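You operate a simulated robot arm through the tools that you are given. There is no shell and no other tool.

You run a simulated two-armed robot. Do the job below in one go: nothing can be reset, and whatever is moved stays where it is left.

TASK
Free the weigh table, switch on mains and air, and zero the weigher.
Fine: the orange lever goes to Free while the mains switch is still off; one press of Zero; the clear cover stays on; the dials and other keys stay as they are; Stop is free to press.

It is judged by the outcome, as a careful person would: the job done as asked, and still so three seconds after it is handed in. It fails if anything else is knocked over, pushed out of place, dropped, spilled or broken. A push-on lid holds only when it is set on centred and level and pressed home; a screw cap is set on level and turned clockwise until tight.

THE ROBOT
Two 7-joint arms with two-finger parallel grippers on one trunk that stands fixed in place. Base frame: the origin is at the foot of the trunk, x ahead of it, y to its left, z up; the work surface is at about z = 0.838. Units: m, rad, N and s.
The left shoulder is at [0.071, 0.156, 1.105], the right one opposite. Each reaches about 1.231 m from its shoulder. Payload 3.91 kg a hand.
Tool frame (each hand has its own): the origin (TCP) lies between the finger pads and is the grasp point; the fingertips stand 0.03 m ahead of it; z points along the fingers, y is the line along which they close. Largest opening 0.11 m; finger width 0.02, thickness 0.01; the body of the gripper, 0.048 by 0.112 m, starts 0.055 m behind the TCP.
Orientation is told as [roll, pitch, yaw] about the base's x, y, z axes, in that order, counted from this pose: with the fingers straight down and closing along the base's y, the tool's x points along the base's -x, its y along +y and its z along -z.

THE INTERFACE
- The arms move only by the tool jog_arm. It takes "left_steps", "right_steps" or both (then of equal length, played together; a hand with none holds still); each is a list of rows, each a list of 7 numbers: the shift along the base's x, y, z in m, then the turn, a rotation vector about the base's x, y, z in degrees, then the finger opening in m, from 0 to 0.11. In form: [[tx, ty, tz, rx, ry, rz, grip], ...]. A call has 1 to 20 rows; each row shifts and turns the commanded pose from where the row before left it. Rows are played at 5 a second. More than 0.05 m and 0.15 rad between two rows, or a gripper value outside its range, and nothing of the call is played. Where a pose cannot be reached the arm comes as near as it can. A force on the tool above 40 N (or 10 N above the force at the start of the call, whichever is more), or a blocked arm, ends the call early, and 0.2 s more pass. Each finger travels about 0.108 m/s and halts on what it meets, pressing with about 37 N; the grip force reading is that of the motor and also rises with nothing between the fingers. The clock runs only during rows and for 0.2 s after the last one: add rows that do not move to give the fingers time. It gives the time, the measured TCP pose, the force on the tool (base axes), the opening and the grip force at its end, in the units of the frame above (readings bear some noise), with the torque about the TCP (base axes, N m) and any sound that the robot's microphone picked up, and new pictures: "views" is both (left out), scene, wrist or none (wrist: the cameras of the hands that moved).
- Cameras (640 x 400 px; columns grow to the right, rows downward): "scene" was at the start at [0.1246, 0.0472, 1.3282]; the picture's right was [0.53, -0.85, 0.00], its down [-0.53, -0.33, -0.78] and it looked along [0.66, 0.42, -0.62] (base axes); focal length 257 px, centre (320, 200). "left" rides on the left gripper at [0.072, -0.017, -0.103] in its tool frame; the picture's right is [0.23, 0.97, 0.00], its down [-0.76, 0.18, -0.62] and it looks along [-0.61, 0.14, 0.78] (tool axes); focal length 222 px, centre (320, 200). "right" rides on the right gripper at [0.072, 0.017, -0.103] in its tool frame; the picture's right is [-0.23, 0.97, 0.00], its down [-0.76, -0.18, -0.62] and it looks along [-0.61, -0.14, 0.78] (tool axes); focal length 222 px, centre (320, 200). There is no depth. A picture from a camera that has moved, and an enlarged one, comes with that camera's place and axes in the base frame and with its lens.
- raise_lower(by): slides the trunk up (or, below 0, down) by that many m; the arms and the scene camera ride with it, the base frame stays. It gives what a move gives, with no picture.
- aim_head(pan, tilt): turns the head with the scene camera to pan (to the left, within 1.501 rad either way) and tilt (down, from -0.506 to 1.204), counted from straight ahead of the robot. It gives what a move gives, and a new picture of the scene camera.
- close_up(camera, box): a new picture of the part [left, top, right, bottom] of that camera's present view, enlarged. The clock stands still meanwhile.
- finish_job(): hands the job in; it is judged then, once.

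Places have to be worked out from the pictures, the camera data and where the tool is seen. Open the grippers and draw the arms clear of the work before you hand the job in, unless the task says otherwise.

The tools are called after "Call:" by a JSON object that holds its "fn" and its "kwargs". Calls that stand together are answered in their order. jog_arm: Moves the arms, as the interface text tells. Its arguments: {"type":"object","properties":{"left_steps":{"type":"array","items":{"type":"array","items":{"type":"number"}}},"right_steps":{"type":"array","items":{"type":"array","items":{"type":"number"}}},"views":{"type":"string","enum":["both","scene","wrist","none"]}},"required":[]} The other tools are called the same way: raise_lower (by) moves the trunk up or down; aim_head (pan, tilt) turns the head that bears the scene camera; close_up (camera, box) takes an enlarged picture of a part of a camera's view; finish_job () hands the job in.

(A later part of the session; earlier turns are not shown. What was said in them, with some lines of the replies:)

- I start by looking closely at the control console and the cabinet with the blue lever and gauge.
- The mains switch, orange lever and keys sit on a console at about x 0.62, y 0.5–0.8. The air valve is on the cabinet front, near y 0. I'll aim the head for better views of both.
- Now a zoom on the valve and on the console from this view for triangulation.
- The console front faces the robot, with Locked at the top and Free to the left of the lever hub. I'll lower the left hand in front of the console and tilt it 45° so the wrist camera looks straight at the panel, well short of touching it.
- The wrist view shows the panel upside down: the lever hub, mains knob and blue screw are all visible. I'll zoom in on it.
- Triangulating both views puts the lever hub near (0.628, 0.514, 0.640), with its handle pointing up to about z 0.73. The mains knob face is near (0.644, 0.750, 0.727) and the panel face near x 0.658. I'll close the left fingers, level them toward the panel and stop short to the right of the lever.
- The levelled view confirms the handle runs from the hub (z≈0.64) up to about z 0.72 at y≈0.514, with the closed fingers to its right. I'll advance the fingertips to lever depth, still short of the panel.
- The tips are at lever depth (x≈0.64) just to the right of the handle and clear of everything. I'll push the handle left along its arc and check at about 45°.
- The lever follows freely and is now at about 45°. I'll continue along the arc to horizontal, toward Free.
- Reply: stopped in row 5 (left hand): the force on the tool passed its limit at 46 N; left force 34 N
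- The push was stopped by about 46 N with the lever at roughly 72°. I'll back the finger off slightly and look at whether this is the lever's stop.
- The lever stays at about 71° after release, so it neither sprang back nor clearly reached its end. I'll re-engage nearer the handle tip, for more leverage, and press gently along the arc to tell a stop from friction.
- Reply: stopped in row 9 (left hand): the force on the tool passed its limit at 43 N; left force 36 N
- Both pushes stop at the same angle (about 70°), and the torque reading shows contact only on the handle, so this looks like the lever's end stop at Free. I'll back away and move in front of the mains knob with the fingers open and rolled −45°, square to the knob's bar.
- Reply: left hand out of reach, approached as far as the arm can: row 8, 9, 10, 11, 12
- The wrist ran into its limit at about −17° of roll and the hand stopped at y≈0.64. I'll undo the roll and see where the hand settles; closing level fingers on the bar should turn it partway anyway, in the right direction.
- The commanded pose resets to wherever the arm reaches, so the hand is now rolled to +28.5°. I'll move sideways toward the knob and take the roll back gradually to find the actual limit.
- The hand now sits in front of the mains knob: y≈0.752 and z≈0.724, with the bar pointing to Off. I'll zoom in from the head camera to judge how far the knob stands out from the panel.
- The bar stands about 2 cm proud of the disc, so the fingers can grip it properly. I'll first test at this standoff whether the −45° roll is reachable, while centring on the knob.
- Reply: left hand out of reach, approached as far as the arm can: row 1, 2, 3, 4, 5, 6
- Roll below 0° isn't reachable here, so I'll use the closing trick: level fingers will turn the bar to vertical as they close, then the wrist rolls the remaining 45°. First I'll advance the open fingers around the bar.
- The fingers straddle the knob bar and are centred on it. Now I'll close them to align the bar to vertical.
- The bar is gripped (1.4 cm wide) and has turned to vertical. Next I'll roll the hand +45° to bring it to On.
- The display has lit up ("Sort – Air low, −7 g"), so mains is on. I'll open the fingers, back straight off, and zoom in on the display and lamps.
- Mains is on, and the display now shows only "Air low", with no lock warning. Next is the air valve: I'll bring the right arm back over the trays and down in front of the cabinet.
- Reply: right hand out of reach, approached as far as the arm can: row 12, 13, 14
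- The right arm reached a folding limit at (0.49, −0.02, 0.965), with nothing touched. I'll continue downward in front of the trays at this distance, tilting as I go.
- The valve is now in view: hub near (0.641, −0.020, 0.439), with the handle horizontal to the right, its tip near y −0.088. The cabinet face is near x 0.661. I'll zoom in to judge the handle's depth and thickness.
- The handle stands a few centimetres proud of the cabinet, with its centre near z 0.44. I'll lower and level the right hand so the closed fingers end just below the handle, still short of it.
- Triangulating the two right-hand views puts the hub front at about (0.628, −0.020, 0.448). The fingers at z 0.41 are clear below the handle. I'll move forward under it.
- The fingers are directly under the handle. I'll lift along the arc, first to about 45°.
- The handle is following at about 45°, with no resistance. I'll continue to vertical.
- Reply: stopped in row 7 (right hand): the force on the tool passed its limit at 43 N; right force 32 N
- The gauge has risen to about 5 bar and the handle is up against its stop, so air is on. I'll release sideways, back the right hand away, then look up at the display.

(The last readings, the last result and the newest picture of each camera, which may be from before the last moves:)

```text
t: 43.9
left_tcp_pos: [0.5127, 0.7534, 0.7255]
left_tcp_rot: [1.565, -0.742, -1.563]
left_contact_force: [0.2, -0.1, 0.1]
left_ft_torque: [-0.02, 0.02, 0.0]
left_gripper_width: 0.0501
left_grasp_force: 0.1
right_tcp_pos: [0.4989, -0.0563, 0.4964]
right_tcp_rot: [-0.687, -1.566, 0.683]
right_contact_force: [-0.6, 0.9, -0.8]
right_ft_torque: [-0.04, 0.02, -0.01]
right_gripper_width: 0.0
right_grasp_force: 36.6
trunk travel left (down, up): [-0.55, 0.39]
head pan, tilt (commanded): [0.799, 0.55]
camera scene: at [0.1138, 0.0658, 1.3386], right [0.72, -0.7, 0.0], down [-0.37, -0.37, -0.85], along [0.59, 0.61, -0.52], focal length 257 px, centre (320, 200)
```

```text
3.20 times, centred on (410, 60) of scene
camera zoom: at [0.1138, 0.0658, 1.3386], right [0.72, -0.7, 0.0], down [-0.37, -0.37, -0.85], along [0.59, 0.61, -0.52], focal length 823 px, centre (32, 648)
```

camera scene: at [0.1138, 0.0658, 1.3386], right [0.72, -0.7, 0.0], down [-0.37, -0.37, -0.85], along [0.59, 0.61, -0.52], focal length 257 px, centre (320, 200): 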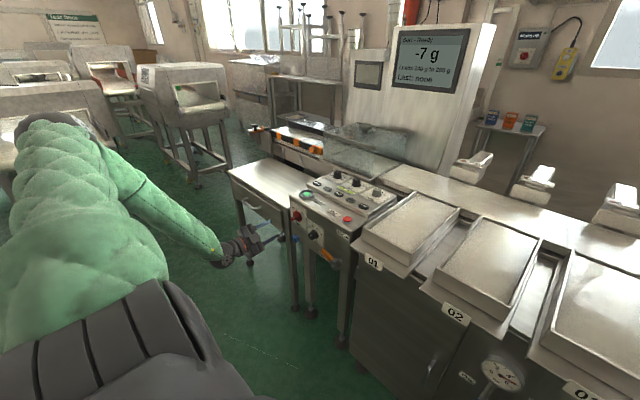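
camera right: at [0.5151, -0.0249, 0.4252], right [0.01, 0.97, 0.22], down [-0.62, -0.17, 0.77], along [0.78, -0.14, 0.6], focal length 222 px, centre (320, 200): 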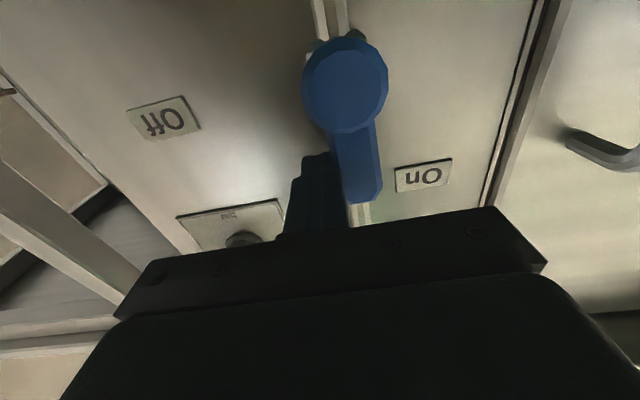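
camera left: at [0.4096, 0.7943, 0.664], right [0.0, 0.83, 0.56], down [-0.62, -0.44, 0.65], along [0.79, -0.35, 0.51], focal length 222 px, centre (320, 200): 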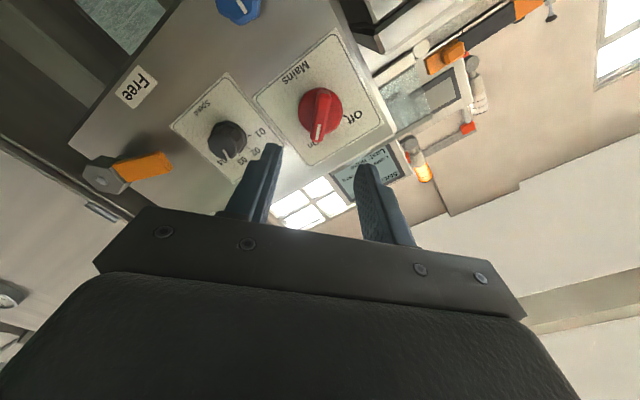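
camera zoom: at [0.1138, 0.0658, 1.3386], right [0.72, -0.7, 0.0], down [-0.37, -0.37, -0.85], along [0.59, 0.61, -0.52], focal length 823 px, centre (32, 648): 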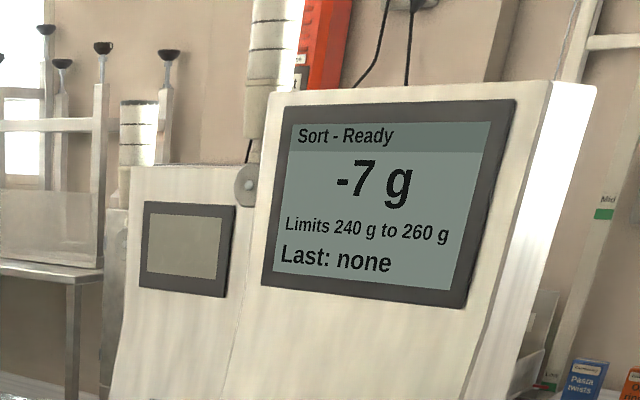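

The display now reads "Sort – Ready, −7 g" with both services on, so only Zero is left. I'll back the left hand off and up while unrolling it, before pointing the fingers down over the keypad.

Call:
{"fn": "jog_arm", "kwargs": {"left_steps": [[-0.01, 0, 0.01, -4.2, 0, 0, 0.05], [-0.01, 0, 0.03, -4.2, 0, 0, 0.02], [-0.01, 0, 0.035, -4.2, 0, 0, 0.0], [-0.01, 0, 0.035, -4.2, 0, 0, 0.0], [-0.01, 0, 0.035, -4.2, 0, 0, 0.0], [-0.01, 0, 0.035, -4.2, 0, 0, 0.0], [0, 0, 0.035, -4.2, 0, 0, 0.0], [0, 0, 0.035, -4.2, 0, 0, 0.0], [0, 0, 0.035, -4.2, 0, 0, 0.0], [0, 0, 0.035, -4.2, 0, 0, 0.0]], "views": "scene"}}

```text
t: 46.3
left_tcp_pos: [0.4515, 0.7648, 0.9994]
left_tcp_rot: [0.917, -1.365, -0.819]
left_contact_force: [-0.9, 0.1, -0.5]
left_ft_torque: [-0.01, -0.03, 0.02]
left_gripper_width: 0.0
left_grasp_force: 36.8
left hand out of reach, approached as far as the arm can: row 9, 10
right_tcp_pos: [0.5004, -0.0563, 0.4962]
right_tcp_rot: [-0.68, -1.563, 0.675]
right_contact_force: [-1.0, 0.6, 0.1]
right_ft_torque: [0.0, -0.02, 0.0]
right_gripper_width: 0.0
right_grasp_force: 37.3
trunk travel left (down, up): [-0.55, 0.39]
head pan, tilt (commanded): [0.799, 0.55]
stopped in row 10 (left hand): the arm was blocked; the commanded pose is now the measured one
camera scene: at [0.1144, 0.0661, 1.3386], right [0.72, -0.7, 0.0], down [-0.36, -0.37, -0.85], along [0.59, 0.61, -0.52], focal length 257 px, centre (320, 200)
```

scene: 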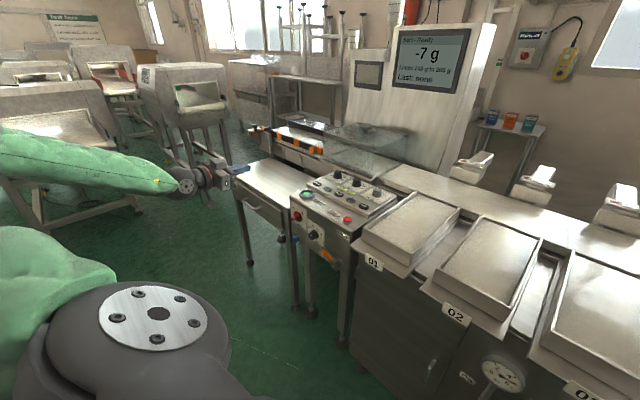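

The left hand is at (0.45, 0.76, 1.00), at the edge of its range and touching nothing. I'll rotate it so the fingers point straight down while moving forward and up toward the console.

Call:
{"fn": "jog_arm", "kwargs": {"left_steps": [[0.005, -0.001, 0.008, -1.03, 7.46, 0.235, 0.0], [0.01, -0.001, 0.008, -1.03, 7.46, 0.235, 0.0], [0.01, -0.001, 0.008, -1.03, 7.46, 0.235, 0.0], [0.01, -0.001, 0.008, -1.03, 7.46, 0.235, 0.0], [0.01, -0.001, 0.008, -1.03, 7.46, 0.235, 0.0], [0.01, -0.001, 0.008, -1.03, 7.46, 0.235, 0.0], [0.015, -0.001, 0.006, -1.03, 7.46, 0.235, 0.0], [0.015, 0, 0.006, -1.03, 7.46, 0.235, 0.0], [0.015, 0, 0.006, -1.03, 7.46, 0.235, 0.0], [0.015, 0, 0, -1.03, 7.46, 0.235, 0.0], [0.015, 0, 0, -1.03, 7.46, 0.235, 0.0], [0.02, 0, 0, 0, 0, 0, 0.0], [0.02, 0, 0, 0, 0, 0, 0.0], [0, 0, 0, 0, 0, 0, 0.0]]}}

```text
t: 49.3
left_tcp_pos: [0.622, 0.7603, 1.0672]
left_tcp_rot: [-0.002, -0.005, 0.001]
left_contact_force: [-0.3, 0.4, -1.5]
left_ft_torque: [-0.02, 0.0, 0.01]
left_gripper_width: 0.0002
left_grasp_force: 37.2
right_tcp_pos: [0.4976, -0.0553, 0.4948]
right_tcp_rot: [-0.687, -1.565, 0.685]
right_contact_force: [-0.5, 0.2, -0.5]
right_ft_torque: [-0.01, 0.01, 0.0]
right_gripper_width: 0.0001
right_grasp_force: 36.9
trunk travel left (down, up): [-0.55, 0.39]
head pan, tilt (commanded): [0.799, 0.55]
camera scene: at [0.1131, 0.0657, 1.3388], right [0.72, -0.7, 0.0], down [-0.36, -0.37, -0.85], along [0.59, 0.61, -0.52], focal length 257 px, centre (320, 200)
camera left: at [0.5483, 0.7435, 1.1703], right [-0.23, 0.97, 0.0], down [0.76, 0.18, 0.63], along [0.61, 0.14, -0.78], focal length 222 px, centre (320, 200)
```

scene: 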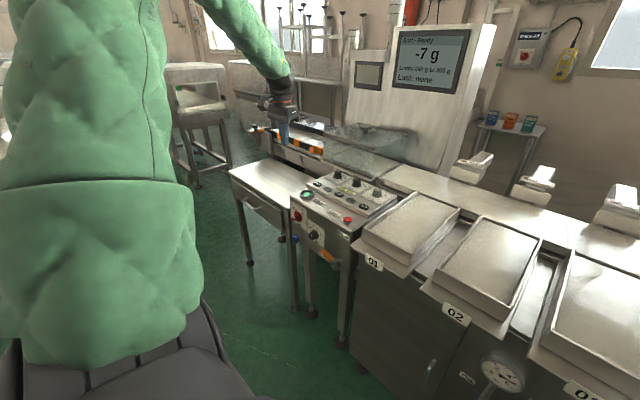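
left: 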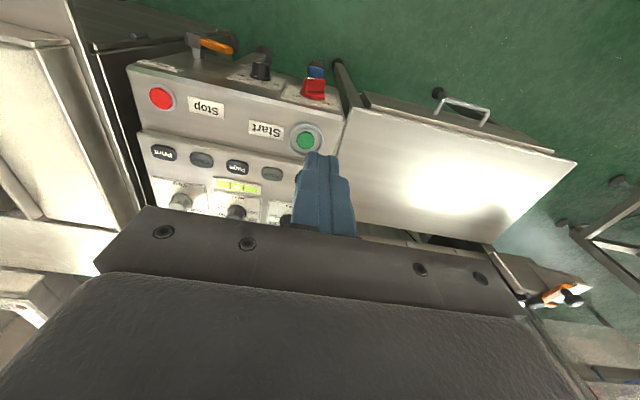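

The hand points down and the keypad is visible, but the closed fingers hide the Zero key. I'll shift sideways and lower a little so both views show it clearly for triangulation.

Call:
{"fn": "jog_arm", "kwargs": {"left_steps": [[0.02, -0.02, 0, 0, 0, 0, 0.0], [0.02, -0.02, -0.02, 0, 0, 0, 0.0], [0.02, -0.02, -0.02, 0, 0, 0, 0.0], [0, -0.01, -0.02, 0, 0, 0, 0.0], [0, 0, 0, 0, 0, 0, 0.0]], "views": "wrist"}}

Call:
{"fn": "close_up", "kwargs": {"camera": "left", "box": [200, 80, 520, 280]}}

Call:
{"fn": "close_up", "kwargs": {"camera": "scene", "box": [280, 160, 410, 240]}}

```text
t: 50.5
left_tcp_pos: [0.6811, 0.6892, 1.0081]
left_tcp_rot: [-0.002, -0.003, 0.002]
left_contact_force: [0.3, 0.1, 0.8]
left_ft_torque: [0.02, -0.01, -0.03]
left_gripper_width: 0.0
left_grasp_force: 37.0
right_tcp_pos: [0.4984, -0.0559, 0.496]
right_tcp_rot: [-0.609, -1.563, 0.607]
right_contact_force: [0.0, 0.0, 0.6]
right_ft_torque: [0.01, -0.03, -0.01]
right_gripper_width: 0.0004
right_grasp_force: 37.1
trunk travel left (down, up): [-0.55, 0.39]
head pan, tilt (commanded): [0.799, 0.55]
camera left: at [0.6077, 0.6724, 1.1104], right [-0.23, 0.97, 0.0], down [0.76, 0.18, 0.63], along [0.61, 0.14, -0.78], focal length 222 px, centre (320, 200)
```

left: 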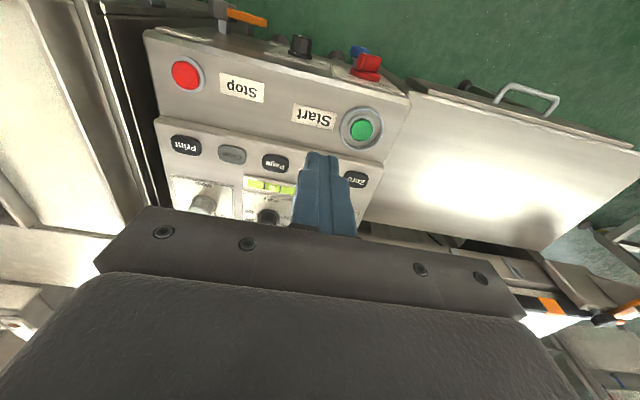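

```text
2.00 times, centred on (360, 180) of left
camera zoom: at [0.6077, 0.6724, 1.1104], right [-0.23, 0.97, 0.0], down [0.76, 0.18, 0.63], along [0.61, 0.14, -0.78], focal length 444 px, centre (240, 240)
```

zoom: 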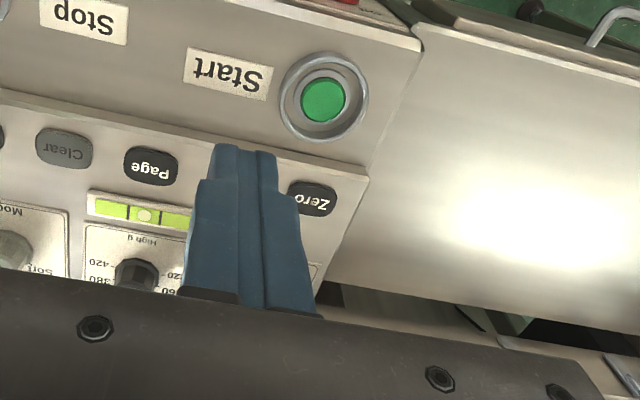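

```text
4.92 times, centred on (345, 200) of scene
camera zoom: at [0.114, 0.0656, 1.3387], right [0.72, -0.7, 0.0], down [-0.36, -0.37, -0.85], along [0.59, 0.61, -0.52], focal length 1266 px, centre (197, 200)
```

zoom: 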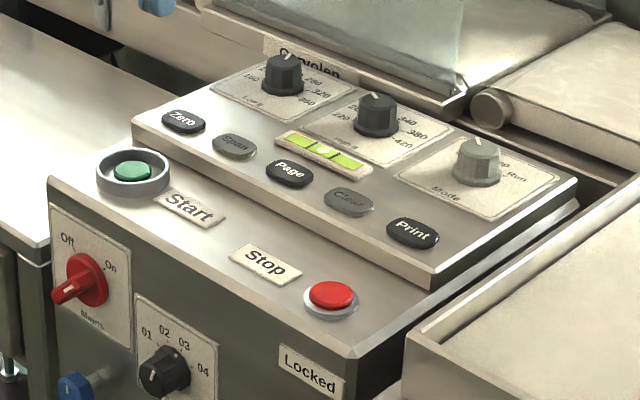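

Closest approach of the head and wrist rays puts Zero at about (0.780, 0.771, 0.823). I'll move above it, with the tips still about 5 cm up, and check alignment.

Call:
{"fn": "jog_arm", "kwargs": {"left_steps": [[0.025, 0.0203, 0, 0, 0, 0, 0.0], [0.025, 0.0203, 0, 0, 0, 0, 0.0], [0.025, 0.0203, -0.02, 0, 0, 0, 0.0], [0.024, 0.0203, -0.028, 0, 0, 0, 0.0], [0, 0, -0.03, 0, 0, 0, 0.0], [0, 0, -0.03, 0, 0, 0, 0.0], [0, 0, 0, 0, 0, 0, 0.0]]}}

Call:
{"fn": "close_up", "kwargs": {"camera": "left", "box": [200, 80, 440, 230]}}

Call:
{"fn": "close_up", "kwargs": {"camera": "scene", "box": [270, 130, 400, 220]}}

```text
t: 52.1
left_tcp_pos: [0.7791, 0.769, 0.8983]
left_tcp_rot: [-0.003, -0.007, 0.002]
left_contact_force: [-1.2, 0.1, 0.2]
left_ft_torque: [0.05, -0.02, 0.0]
left_gripper_width: 0.0
left_grasp_force: 36.8
right_tcp_pos: [0.4997, -0.0562, 0.4966]
right_tcp_rot: [-0.621, -1.567, 0.617]
right_contact_force: [0.2, 0.3, 0.9]
right_ft_torque: [-0.02, 0.0, -0.01]
right_gripper_width: 0.0002
right_grasp_force: 37.0
trunk travel left (down, up): [-0.55, 0.39]
head pan, tilt (commanded): [0.799, 0.55]
camera scene: at [0.1132, 0.0652, 1.3388], right [0.72, -0.7, 0.0], down [-0.36, -0.37, -0.85], along [0.59, 0.61, -0.52], focal length 257 px, centre (320, 200)
camera left: at [0.7064, 0.7524, 1.0017], right [-0.23, 0.97, 0.0], down [0.76, 0.18, 0.63], along [0.61, 0.14, -0.78], focal length 222 px, centre (320, 200)
```

scene: 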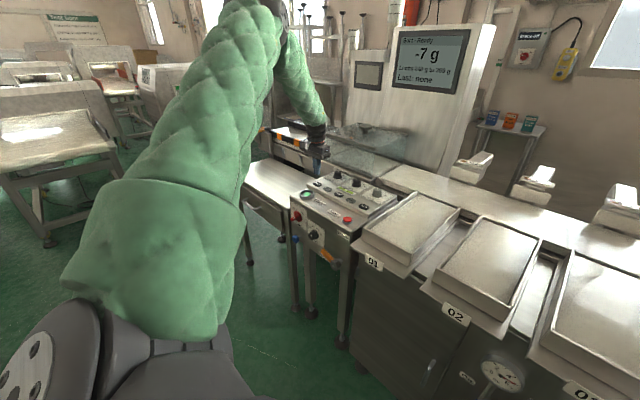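
left: 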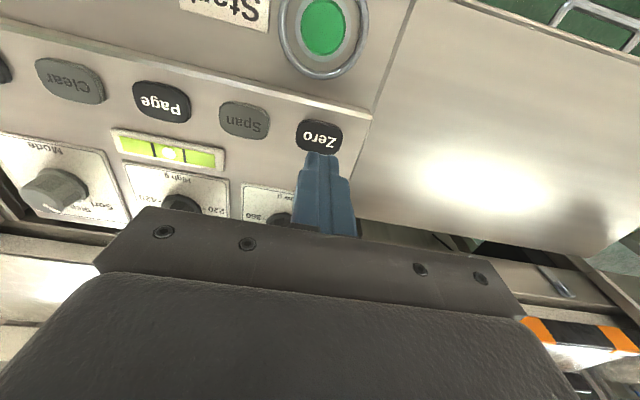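

```text
2.67 times, centred on (320, 155) of left
camera zoom: at [0.7064, 0.7524, 1.0017], right [-0.23, 0.97, 0.0], down [0.76, 0.18, 0.63], along [0.61, 0.14, -0.78], focal length 592 px, centre (320, 320)
```

zoom: 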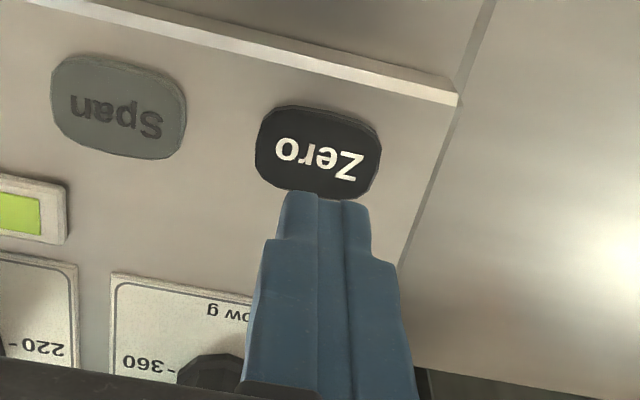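

```text
4.44 times, centred on (335, 175) of scene
camera zoom: at [0.1132, 0.0652, 1.3388], right [0.72, -0.7, 0.0], down [-0.36, -0.37, -0.85], along [0.59, 0.61, -0.52], focal length 1143 px, centre (253, 311)
```

zoom: 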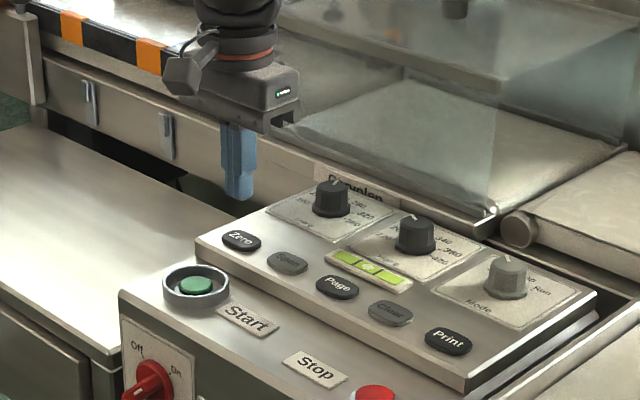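

The tips are directly over the Zero key, at about (0.780, 0.769). I'll descend to just above it first.

Call:
{"fn": "jog_arm", "kwargs": {"left_steps": [[0.0005, 0, -0.009, 0, 0, 0, 0.0], [0, 0, -0.009, 0, 0, 0, 0.0], [0, 0, -0.009, 0, 0, 0, 0.0], [0, 0, -0.008, 0, 0, 0, 0.0], [0, 0, 0, 0, 0, 0, 0.0]]}}

Call:
{"fn": "close_up", "kwargs": {"camera": "left", "box": [240, 80, 440, 220]}}

Call:
{"fn": "close_up", "kwargs": {"camera": "scene", "box": [290, 150, 370, 210]}}

```text
t: 53.3
left_tcp_pos: [0.78, 0.7704, 0.8638]
left_tcp_rot: [-0.003, -0.004, 0.002]
left_contact_force: [-0.4, 0.1, -0.2]
left_ft_torque: [-0.02, -0.03, 0.02]
left_gripper_width: 0.0
left_grasp_force: 37.5
right_tcp_pos: [0.4995, -0.0549, 0.4967]
right_tcp_rot: [-0.628, -1.566, 0.627]
right_contact_force: [-0.4, 0.2, -0.4]
right_ft_torque: [-0.01, -0.02, 0.0]
right_gripper_width: 0.0
right_grasp_force: 36.8
trunk travel left (down, up): [-0.55, 0.39]
head pan, tilt (commanded): [0.799, 0.55]
camera scene: at [0.1139, 0.0658, 1.3387], right [0.72, -0.7, 0.0], down [-0.36, -0.37, -0.85], along [0.59, 0.61, -0.52], focal length 257 px, centre (320, 200)
camera left: at [0.7083, 0.7534, 0.9656], right [-0.23, 0.97, 0.0], down [0.76, 0.18, 0.63], along [0.61, 0.14, -0.78], focal length 222 px, centre (320, 200)
```

scene: 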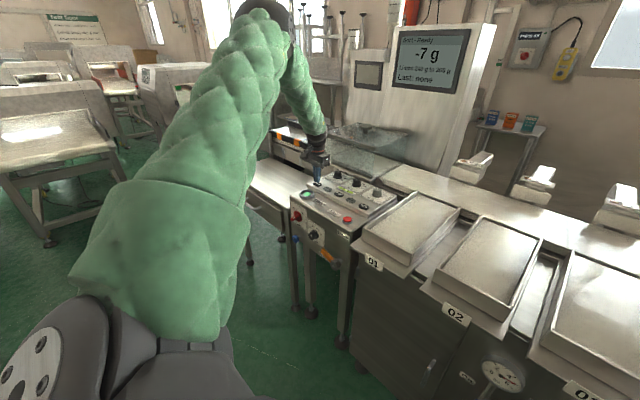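
left: 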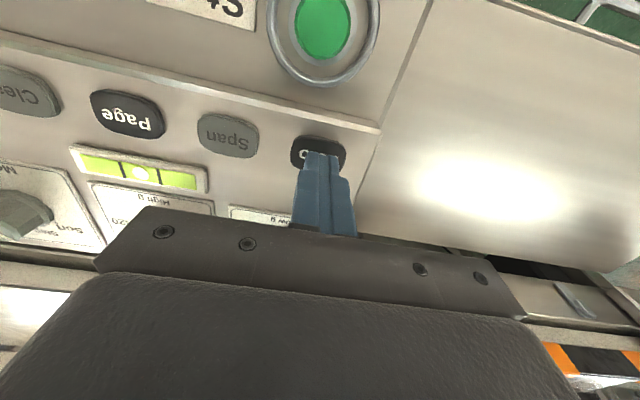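

```text
2.86 times, centred on (340, 150) of left
camera zoom: at [0.7083, 0.7534, 0.9656], right [-0.23, 0.97, 0.0], down [0.76, 0.18, 0.63], along [0.61, 0.14, -0.78], focal length 635 px, centre (263, 343)
```

zoom: 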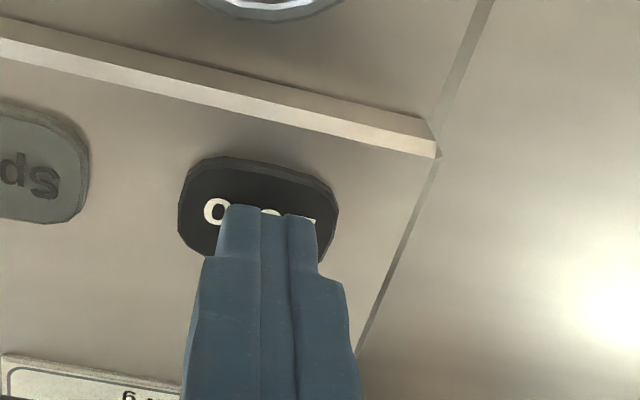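

```text
6.67 times, centred on (330, 180) of scene
camera zoom: at [0.1139, 0.0658, 1.3387], right [0.72, -0.7, 0.0], down [-0.36, -0.37, -0.85], along [0.59, 0.61, -0.52], focal length 1714 px, centre (253, 333)
```

zoom: 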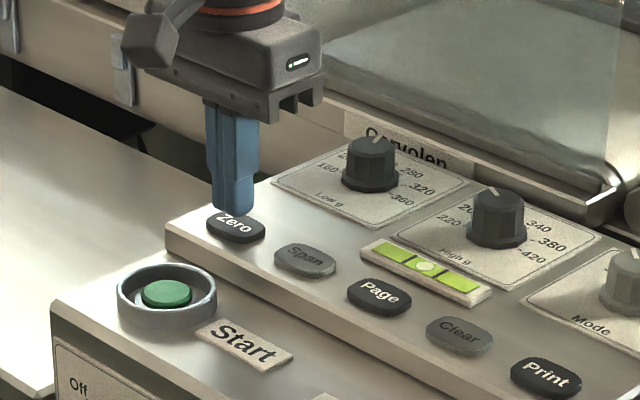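

The tips are about 1 cm above the key, centred on it. I'll press down slowly in small steps, monotonically so it is a single press.

Call:
{"fn": "jog_arm", "kwargs": {"left_steps": [[0, 0, -0.002, 0, 0, 0, 0.0], [0, 0, -0.002, 0, 0, 0, 0.0], [0, 0, -0.002, 0, 0, 0, 0.0], [0, 0, -0.002, 0, 0, 0, 0.0], [0, 0, -0.002, 0, 0, 0, 0.0]]}}

Call:
{"fn": "close_up", "kwargs": {"camera": "scene", "box": [290, 150, 370, 210]}}

Call:
{"fn": "close_up", "kwargs": {"camera": "scene", "box": [380, 20, 480, 100]}}

```text
t: 54.5
left_tcp_pos: [0.781, 0.7703, 0.8532]
left_tcp_rot: [-0.001, -0.004, 0.002]
left_contact_force: [-0.7, 1.1, 1.2]
left_ft_torque: [0.04, 0.03, -0.02]
left_gripper_width: 0.0
left_grasp_force: 36.8
right_tcp_pos: [0.4999, -0.057, 0.4957]
right_tcp_rot: [-0.633, -1.566, 0.628]
right_contact_force: [-0.5, 0.1, -0.5]
right_ft_torque: [0.03, 0.0, 0.02]
right_gripper_width: 0.0002
right_grasp_force: 37.2
trunk travel left (down, up): [-0.55, 0.39]
head pan, tilt (commanded): [0.799, 0.55]
heard: click
camera scene: at [0.1139, 0.0658, 1.3387], right [0.72, -0.7, 0.0], down [-0.36, -0.37, -0.85], along [0.59, 0.61, -0.52], focal length 257 px, centre (320, 200)
camera left: at [0.7076, 0.7534, 0.9556], right [-0.23, 0.97, 0.0], down [0.76, 0.18, 0.63], along [0.61, 0.14, -0.78], focal length 222 px, centre (320, 200)
```

scene: 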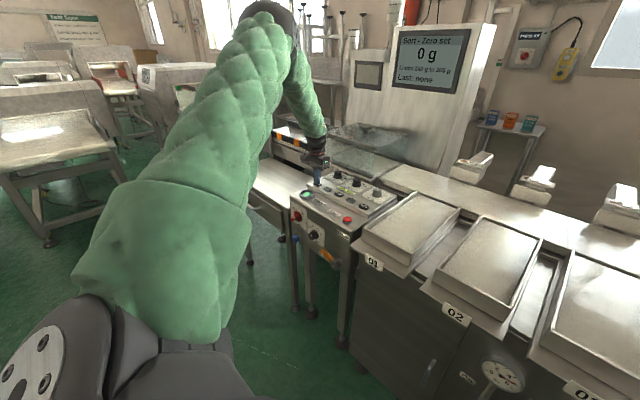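
left: 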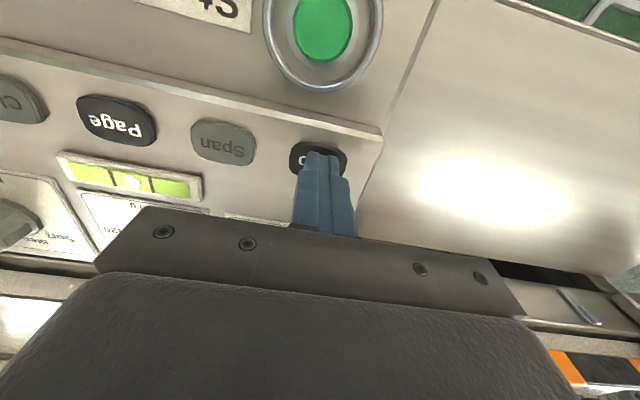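

```text
6.67 times, centred on (330, 180) of scene
camera zoom: at [0.1139, 0.0658, 1.3387], right [0.72, -0.7, 0.0], down [-0.36, -0.37, -0.85], along [0.59, 0.61, -0.52], focal length 1714 px, centre (253, 333)
```

zoom: 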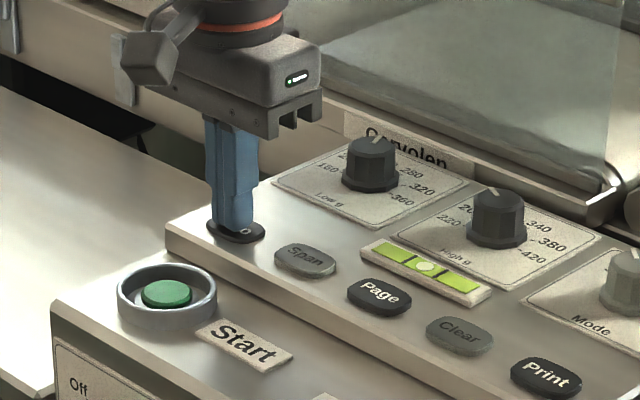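

```text
5.00 times, centred on (430, 60) of scene
camera zoom: at [0.1139, 0.0658, 1.3387], right [0.72, -0.7, 0.0], down [-0.36, -0.37, -0.85], along [0.59, 0.61, -0.52], focal length 1286 px, centre (-230, 900)
```

zoom: 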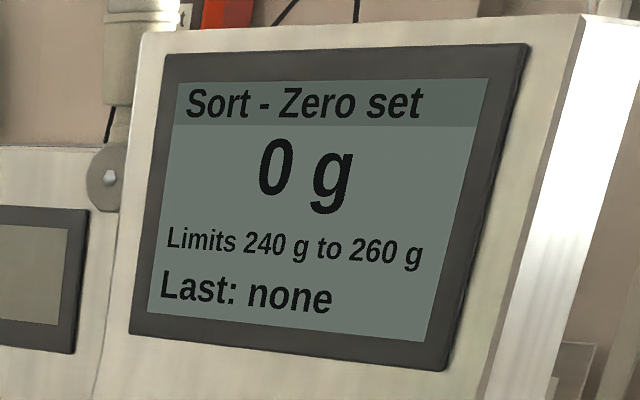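

A click was heard and the display reads "Zero set – 0 g". I'll lift the left hand straight up off the key in one motion and withdraw it clear of the console.

Call:
{"fn": "jog_arm", "kwargs": {"left_steps": [[0, 0, 0.02, 0, 0, 0, 0.0], [0, 0, 0.035, 0, 0, 0, 0.0], [0, 0, 0.04, 0, 0, 0, 0.0], [0, 0, 0.04, 0, 0, 0, 0.0], [-0.02, 0, 0.04, 0, 0, 0, 0.0], [-0.04, -0.01, 0.01, 0, 0, 0, 0.03], [-0.04, -0.01, 0.01, 0, 0, 0, 0.06], [-0.04, -0.01, 0.01, 0, 0, 0, 0.09], [-0.04, -0.01, 0.01, 0, 0, 0, 0.11], [-0.04, -0.01, 0.01, 0, 0, 0, 0.11], [-0.04, -0.01, 0, 0, 0, 0, 0.11], [0, 0, 0, 0, 0, 0, 0.11]]}}

Call:
{"fn": "close_up", "kwargs": {"camera": "scene", "box": [380, 20, 480, 100]}}

Call:
{"fn": "close_up", "kwargs": {"camera": "scene", "box": [270, 150, 410, 280]}}

```text
t: 57.1
left_tcp_pos: [0.5219, 0.7141, 1.0786]
left_tcp_rot: [-0.003, -0.004, 0.001]
left_contact_force: [-0.1, 0.3, 0.2]
left_ft_torque: [0.02, 0.04, 0.0]
left_gripper_width: 0.1102
left_grasp_force: 0.0
right_tcp_pos: [0.5001, -0.0554, 0.4953]
right_tcp_rot: [-0.585, -1.565, 0.582]
right_contact_force: [-0.2, -0.1, -0.3]
right_ft_torque: [0.02, 0.02, 0.0]
right_gripper_width: 0.0003
right_grasp_force: 37.1
trunk travel left (down, up): [-0.55, 0.39]
head pan, tilt (commanded): [0.799, 0.55]
camera scene: at [0.115, 0.066, 1.3385], right [0.72, -0.7, 0.0], down [-0.37, -0.37, -0.85], along [0.59, 0.61, -0.52], focal length 257 px, centre (320, 200)
camera left: at [0.4492, 0.6964, 1.1817], right [-0.23, 0.97, 0.0], down [0.76, 0.18, 0.62], along [0.61, 0.14, -0.78], focal length 222 px, centre (320, 200)
```

scene: 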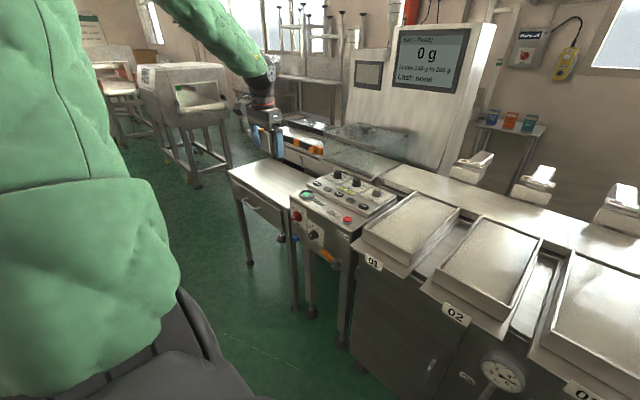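
left: 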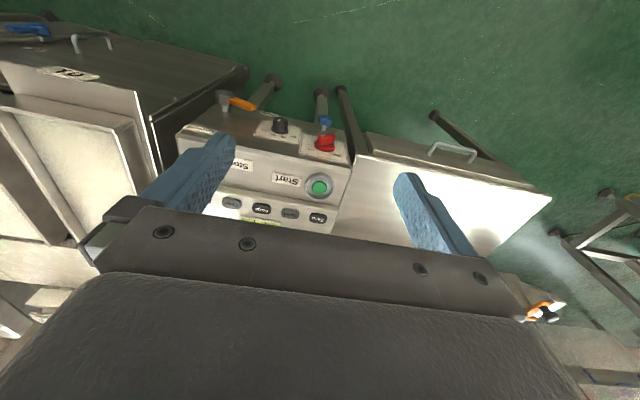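

```text
5.00 times, centred on (430, 60) of scene
camera zoom: at [0.115, 0.066, 1.3385], right [0.72, -0.7, 0.0], down [-0.37, -0.37, -0.85], along [0.59, 0.61, -0.52], focal length 1286 px, centre (-230, 900)
```

zoom: 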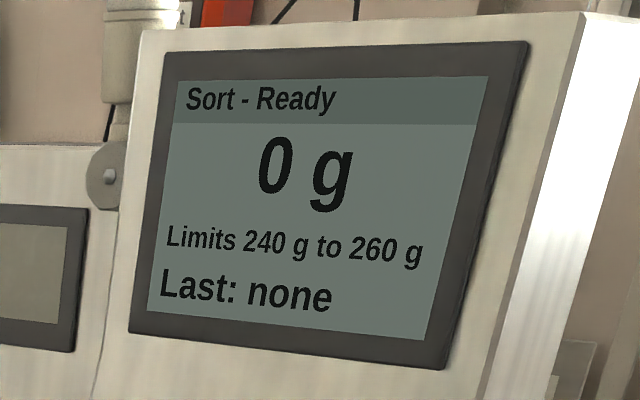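

```text
3.08 times, centred on (340, 215) of scene
camera zoom: at [0.115, 0.066, 1.3385], right [0.72, -0.7, 0.0], down [-0.37, -0.37, -0.85], along [0.59, 0.61, -0.52], focal length 791 px, centre (258, 154)
```

zoom: 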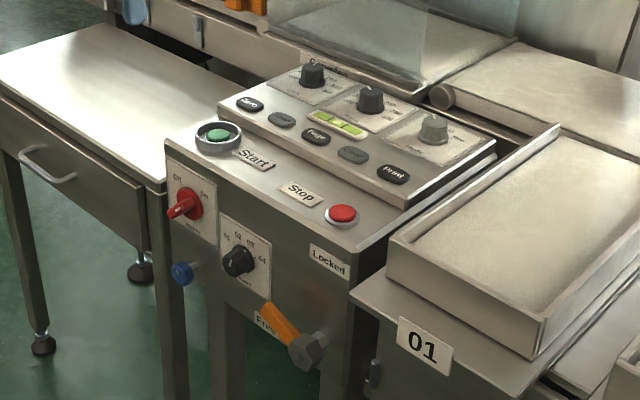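

The display now shows "Sort – Ready, 0 g", mains is On, the lever is at its Free stop, and the dials look unchanged. I'll open the right hand and withdraw it from the cabinet front the way it came.

Call:
{"fn": "jog_arm", "kwargs": {"right_steps": [[-0.001, 0, 0.02, 0, 5.5, 0, 0.0], [-0.001, 0, 0.02, 0, 5.5, 0, 0.0], [-0.001, 0, 0.02, 0, 5.5, 0, 0.03], [-0.001, 0, 0.02, 0, 5.5, 0, 0.06], [-0.001, 0, 0.02, 0, 5.5, 0, 0.09], [-0.001, 0, 0.02, 0, 5.5, 0, 0.11], [-0.001, 0, 0.02, 0, 5.5, 0, 0.11], [-0.001, 0, 0.02, 0, 5.5, 0, 0.11], [0, 0, 0, 0, 0, 0, 0.11]]}}

Call:
{"fn": "close_up", "kwargs": {"camera": "right", "box": [220, 0, 460, 220]}}

Call:
{"fn": "close_up", "kwargs": {"camera": "scene", "box": [310, 10, 510, 190]}}

Call:
{"fn": "close_up", "kwargs": {"camera": "left", "box": [170, 60, 390, 240]}}

```text
t: 59.1
left_tcp_pos: [0.521, 0.7122, 1.0805]
left_tcp_rot: [-0.002, -0.004, 0.001]
left_contact_force: [0.2, -0.1, 0.1]
left_ft_torque: [-0.04, 0.0, -0.02]
left_gripper_width: 0.1101
left_grasp_force: 0.1
right_tcp_pos: [0.4912, -0.0541, 0.6544]
right_tcp_rot: [-0.007, -0.797, 0.005]
right_contact_force: [-0.2, 0.2, -0.3]
right_ft_torque: [-0.05, -0.01, 0.02]
right_gripper_width: 0.1102
right_grasp_force: 0.0
trunk travel left (down, up): [-0.55, 0.39]
head pan, tilt (commanded): [0.799, 0.55]
camera scene: at [0.1136, 0.0655, 1.3387], right [0.72, -0.7, 0.0], down [-0.36, -0.37, -0.85], along [0.59, 0.61, -0.52], focal length 257 px, centre (320, 200)
camera right: at [0.367, -0.0377, 0.6761], right [0.16, 0.97, 0.16], down [0.09, -0.17, 0.98], along [0.98, -0.14, -0.11], focal length 222 px, centre (320, 200)
```

scene: 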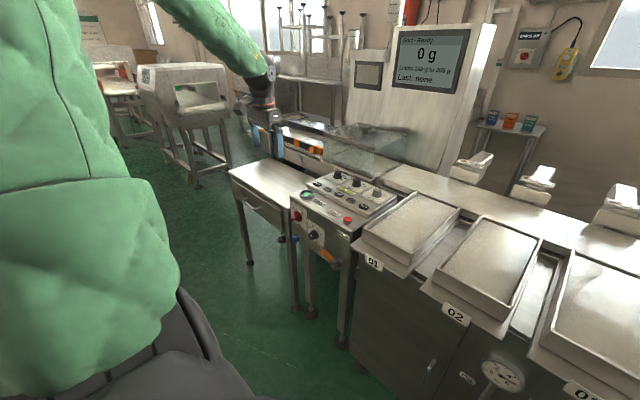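
right: 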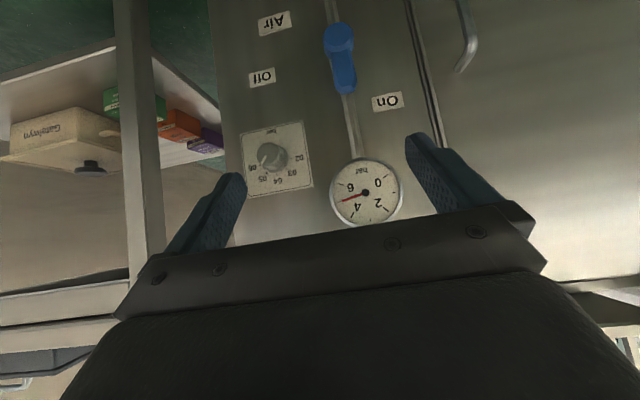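

```text
1.82 times, centred on (340, 110) of right
camera zoom: at [0.367, -0.0377, 0.6761], right [0.16, 0.97, 0.16], down [0.09, -0.17, 0.98], along [0.98, -0.14, -0.11], focal length 404 px, centre (284, 364)
```

zoom: 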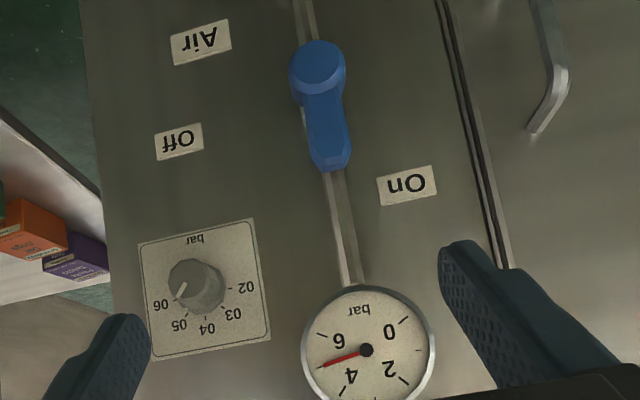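

```text
2.22 times, centred on (410, 100) of scene
camera zoom: at [0.1136, 0.0655, 1.3387], right [0.72, -0.7, 0.0], down [-0.36, -0.37, -0.85], along [0.59, 0.61, -0.52], focal length 572 px, centre (120, 422)
```

zoom: 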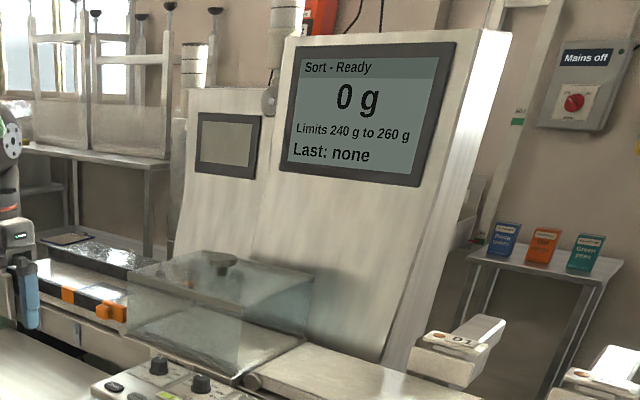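

```text
2.22 times, centred on (280, 150) of left
camera zoom: at [0.4484, 0.696, 1.1827], right [-0.23, 0.97, 0.0], down [0.76, 0.18, 0.63], along [0.61, 0.14, -0.78], focal length 494 px, centre (409, 311)
```

zoom: 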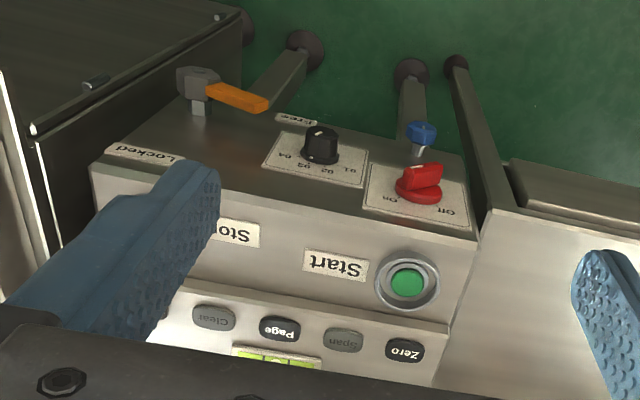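

The job is complete:
- **Lever:** the orange lever was moved to its Free stop before mains went on.
- **Mains:** the switch is On.
- **Air:** the valve is up at On, and the gauge reads about 5 bar.
- **Weigher:** Zero was pressed once, and the display reads "Sort – Ready, 0 g".

The clear cover is still on, and the dials and other keys are untouched. Both grippers are open and clear, so I'm handing it in.

Call:
{"fn": "finish_job", "kwargs": {}}

```text
The job is handed in.
```

I freed the weigh table, switched on mains and air, and zeroed the weigher. The display now reads "Sort – Ready, 0 g".

- **Orange lever:** I moved it from Locked towards Free while mains was still off. It stopped firmly at about 70° of turn, at the same point on two pushes of about 40 N. I took that as its Free stop, although the Free label sits a little lower on the panel. The display showed no lock warning, and I did not touch the lever again once mains was on.
- **Mains:** the switch is On, and the display and amber lamp lit up.
- **Air:** the valve handle is up at On, and the gauge reads about 5 bar. The "Air low" message cleared.
- **Zero:** I pressed the key once, heard one click, and saw "Zero set" before the display returned to Ready.

The clear cover stayed on. I did not touch the dials, the other keys, Start or Stop, and nothing was knocked or moved. Both grippers are open, and both hands are clear of the work.
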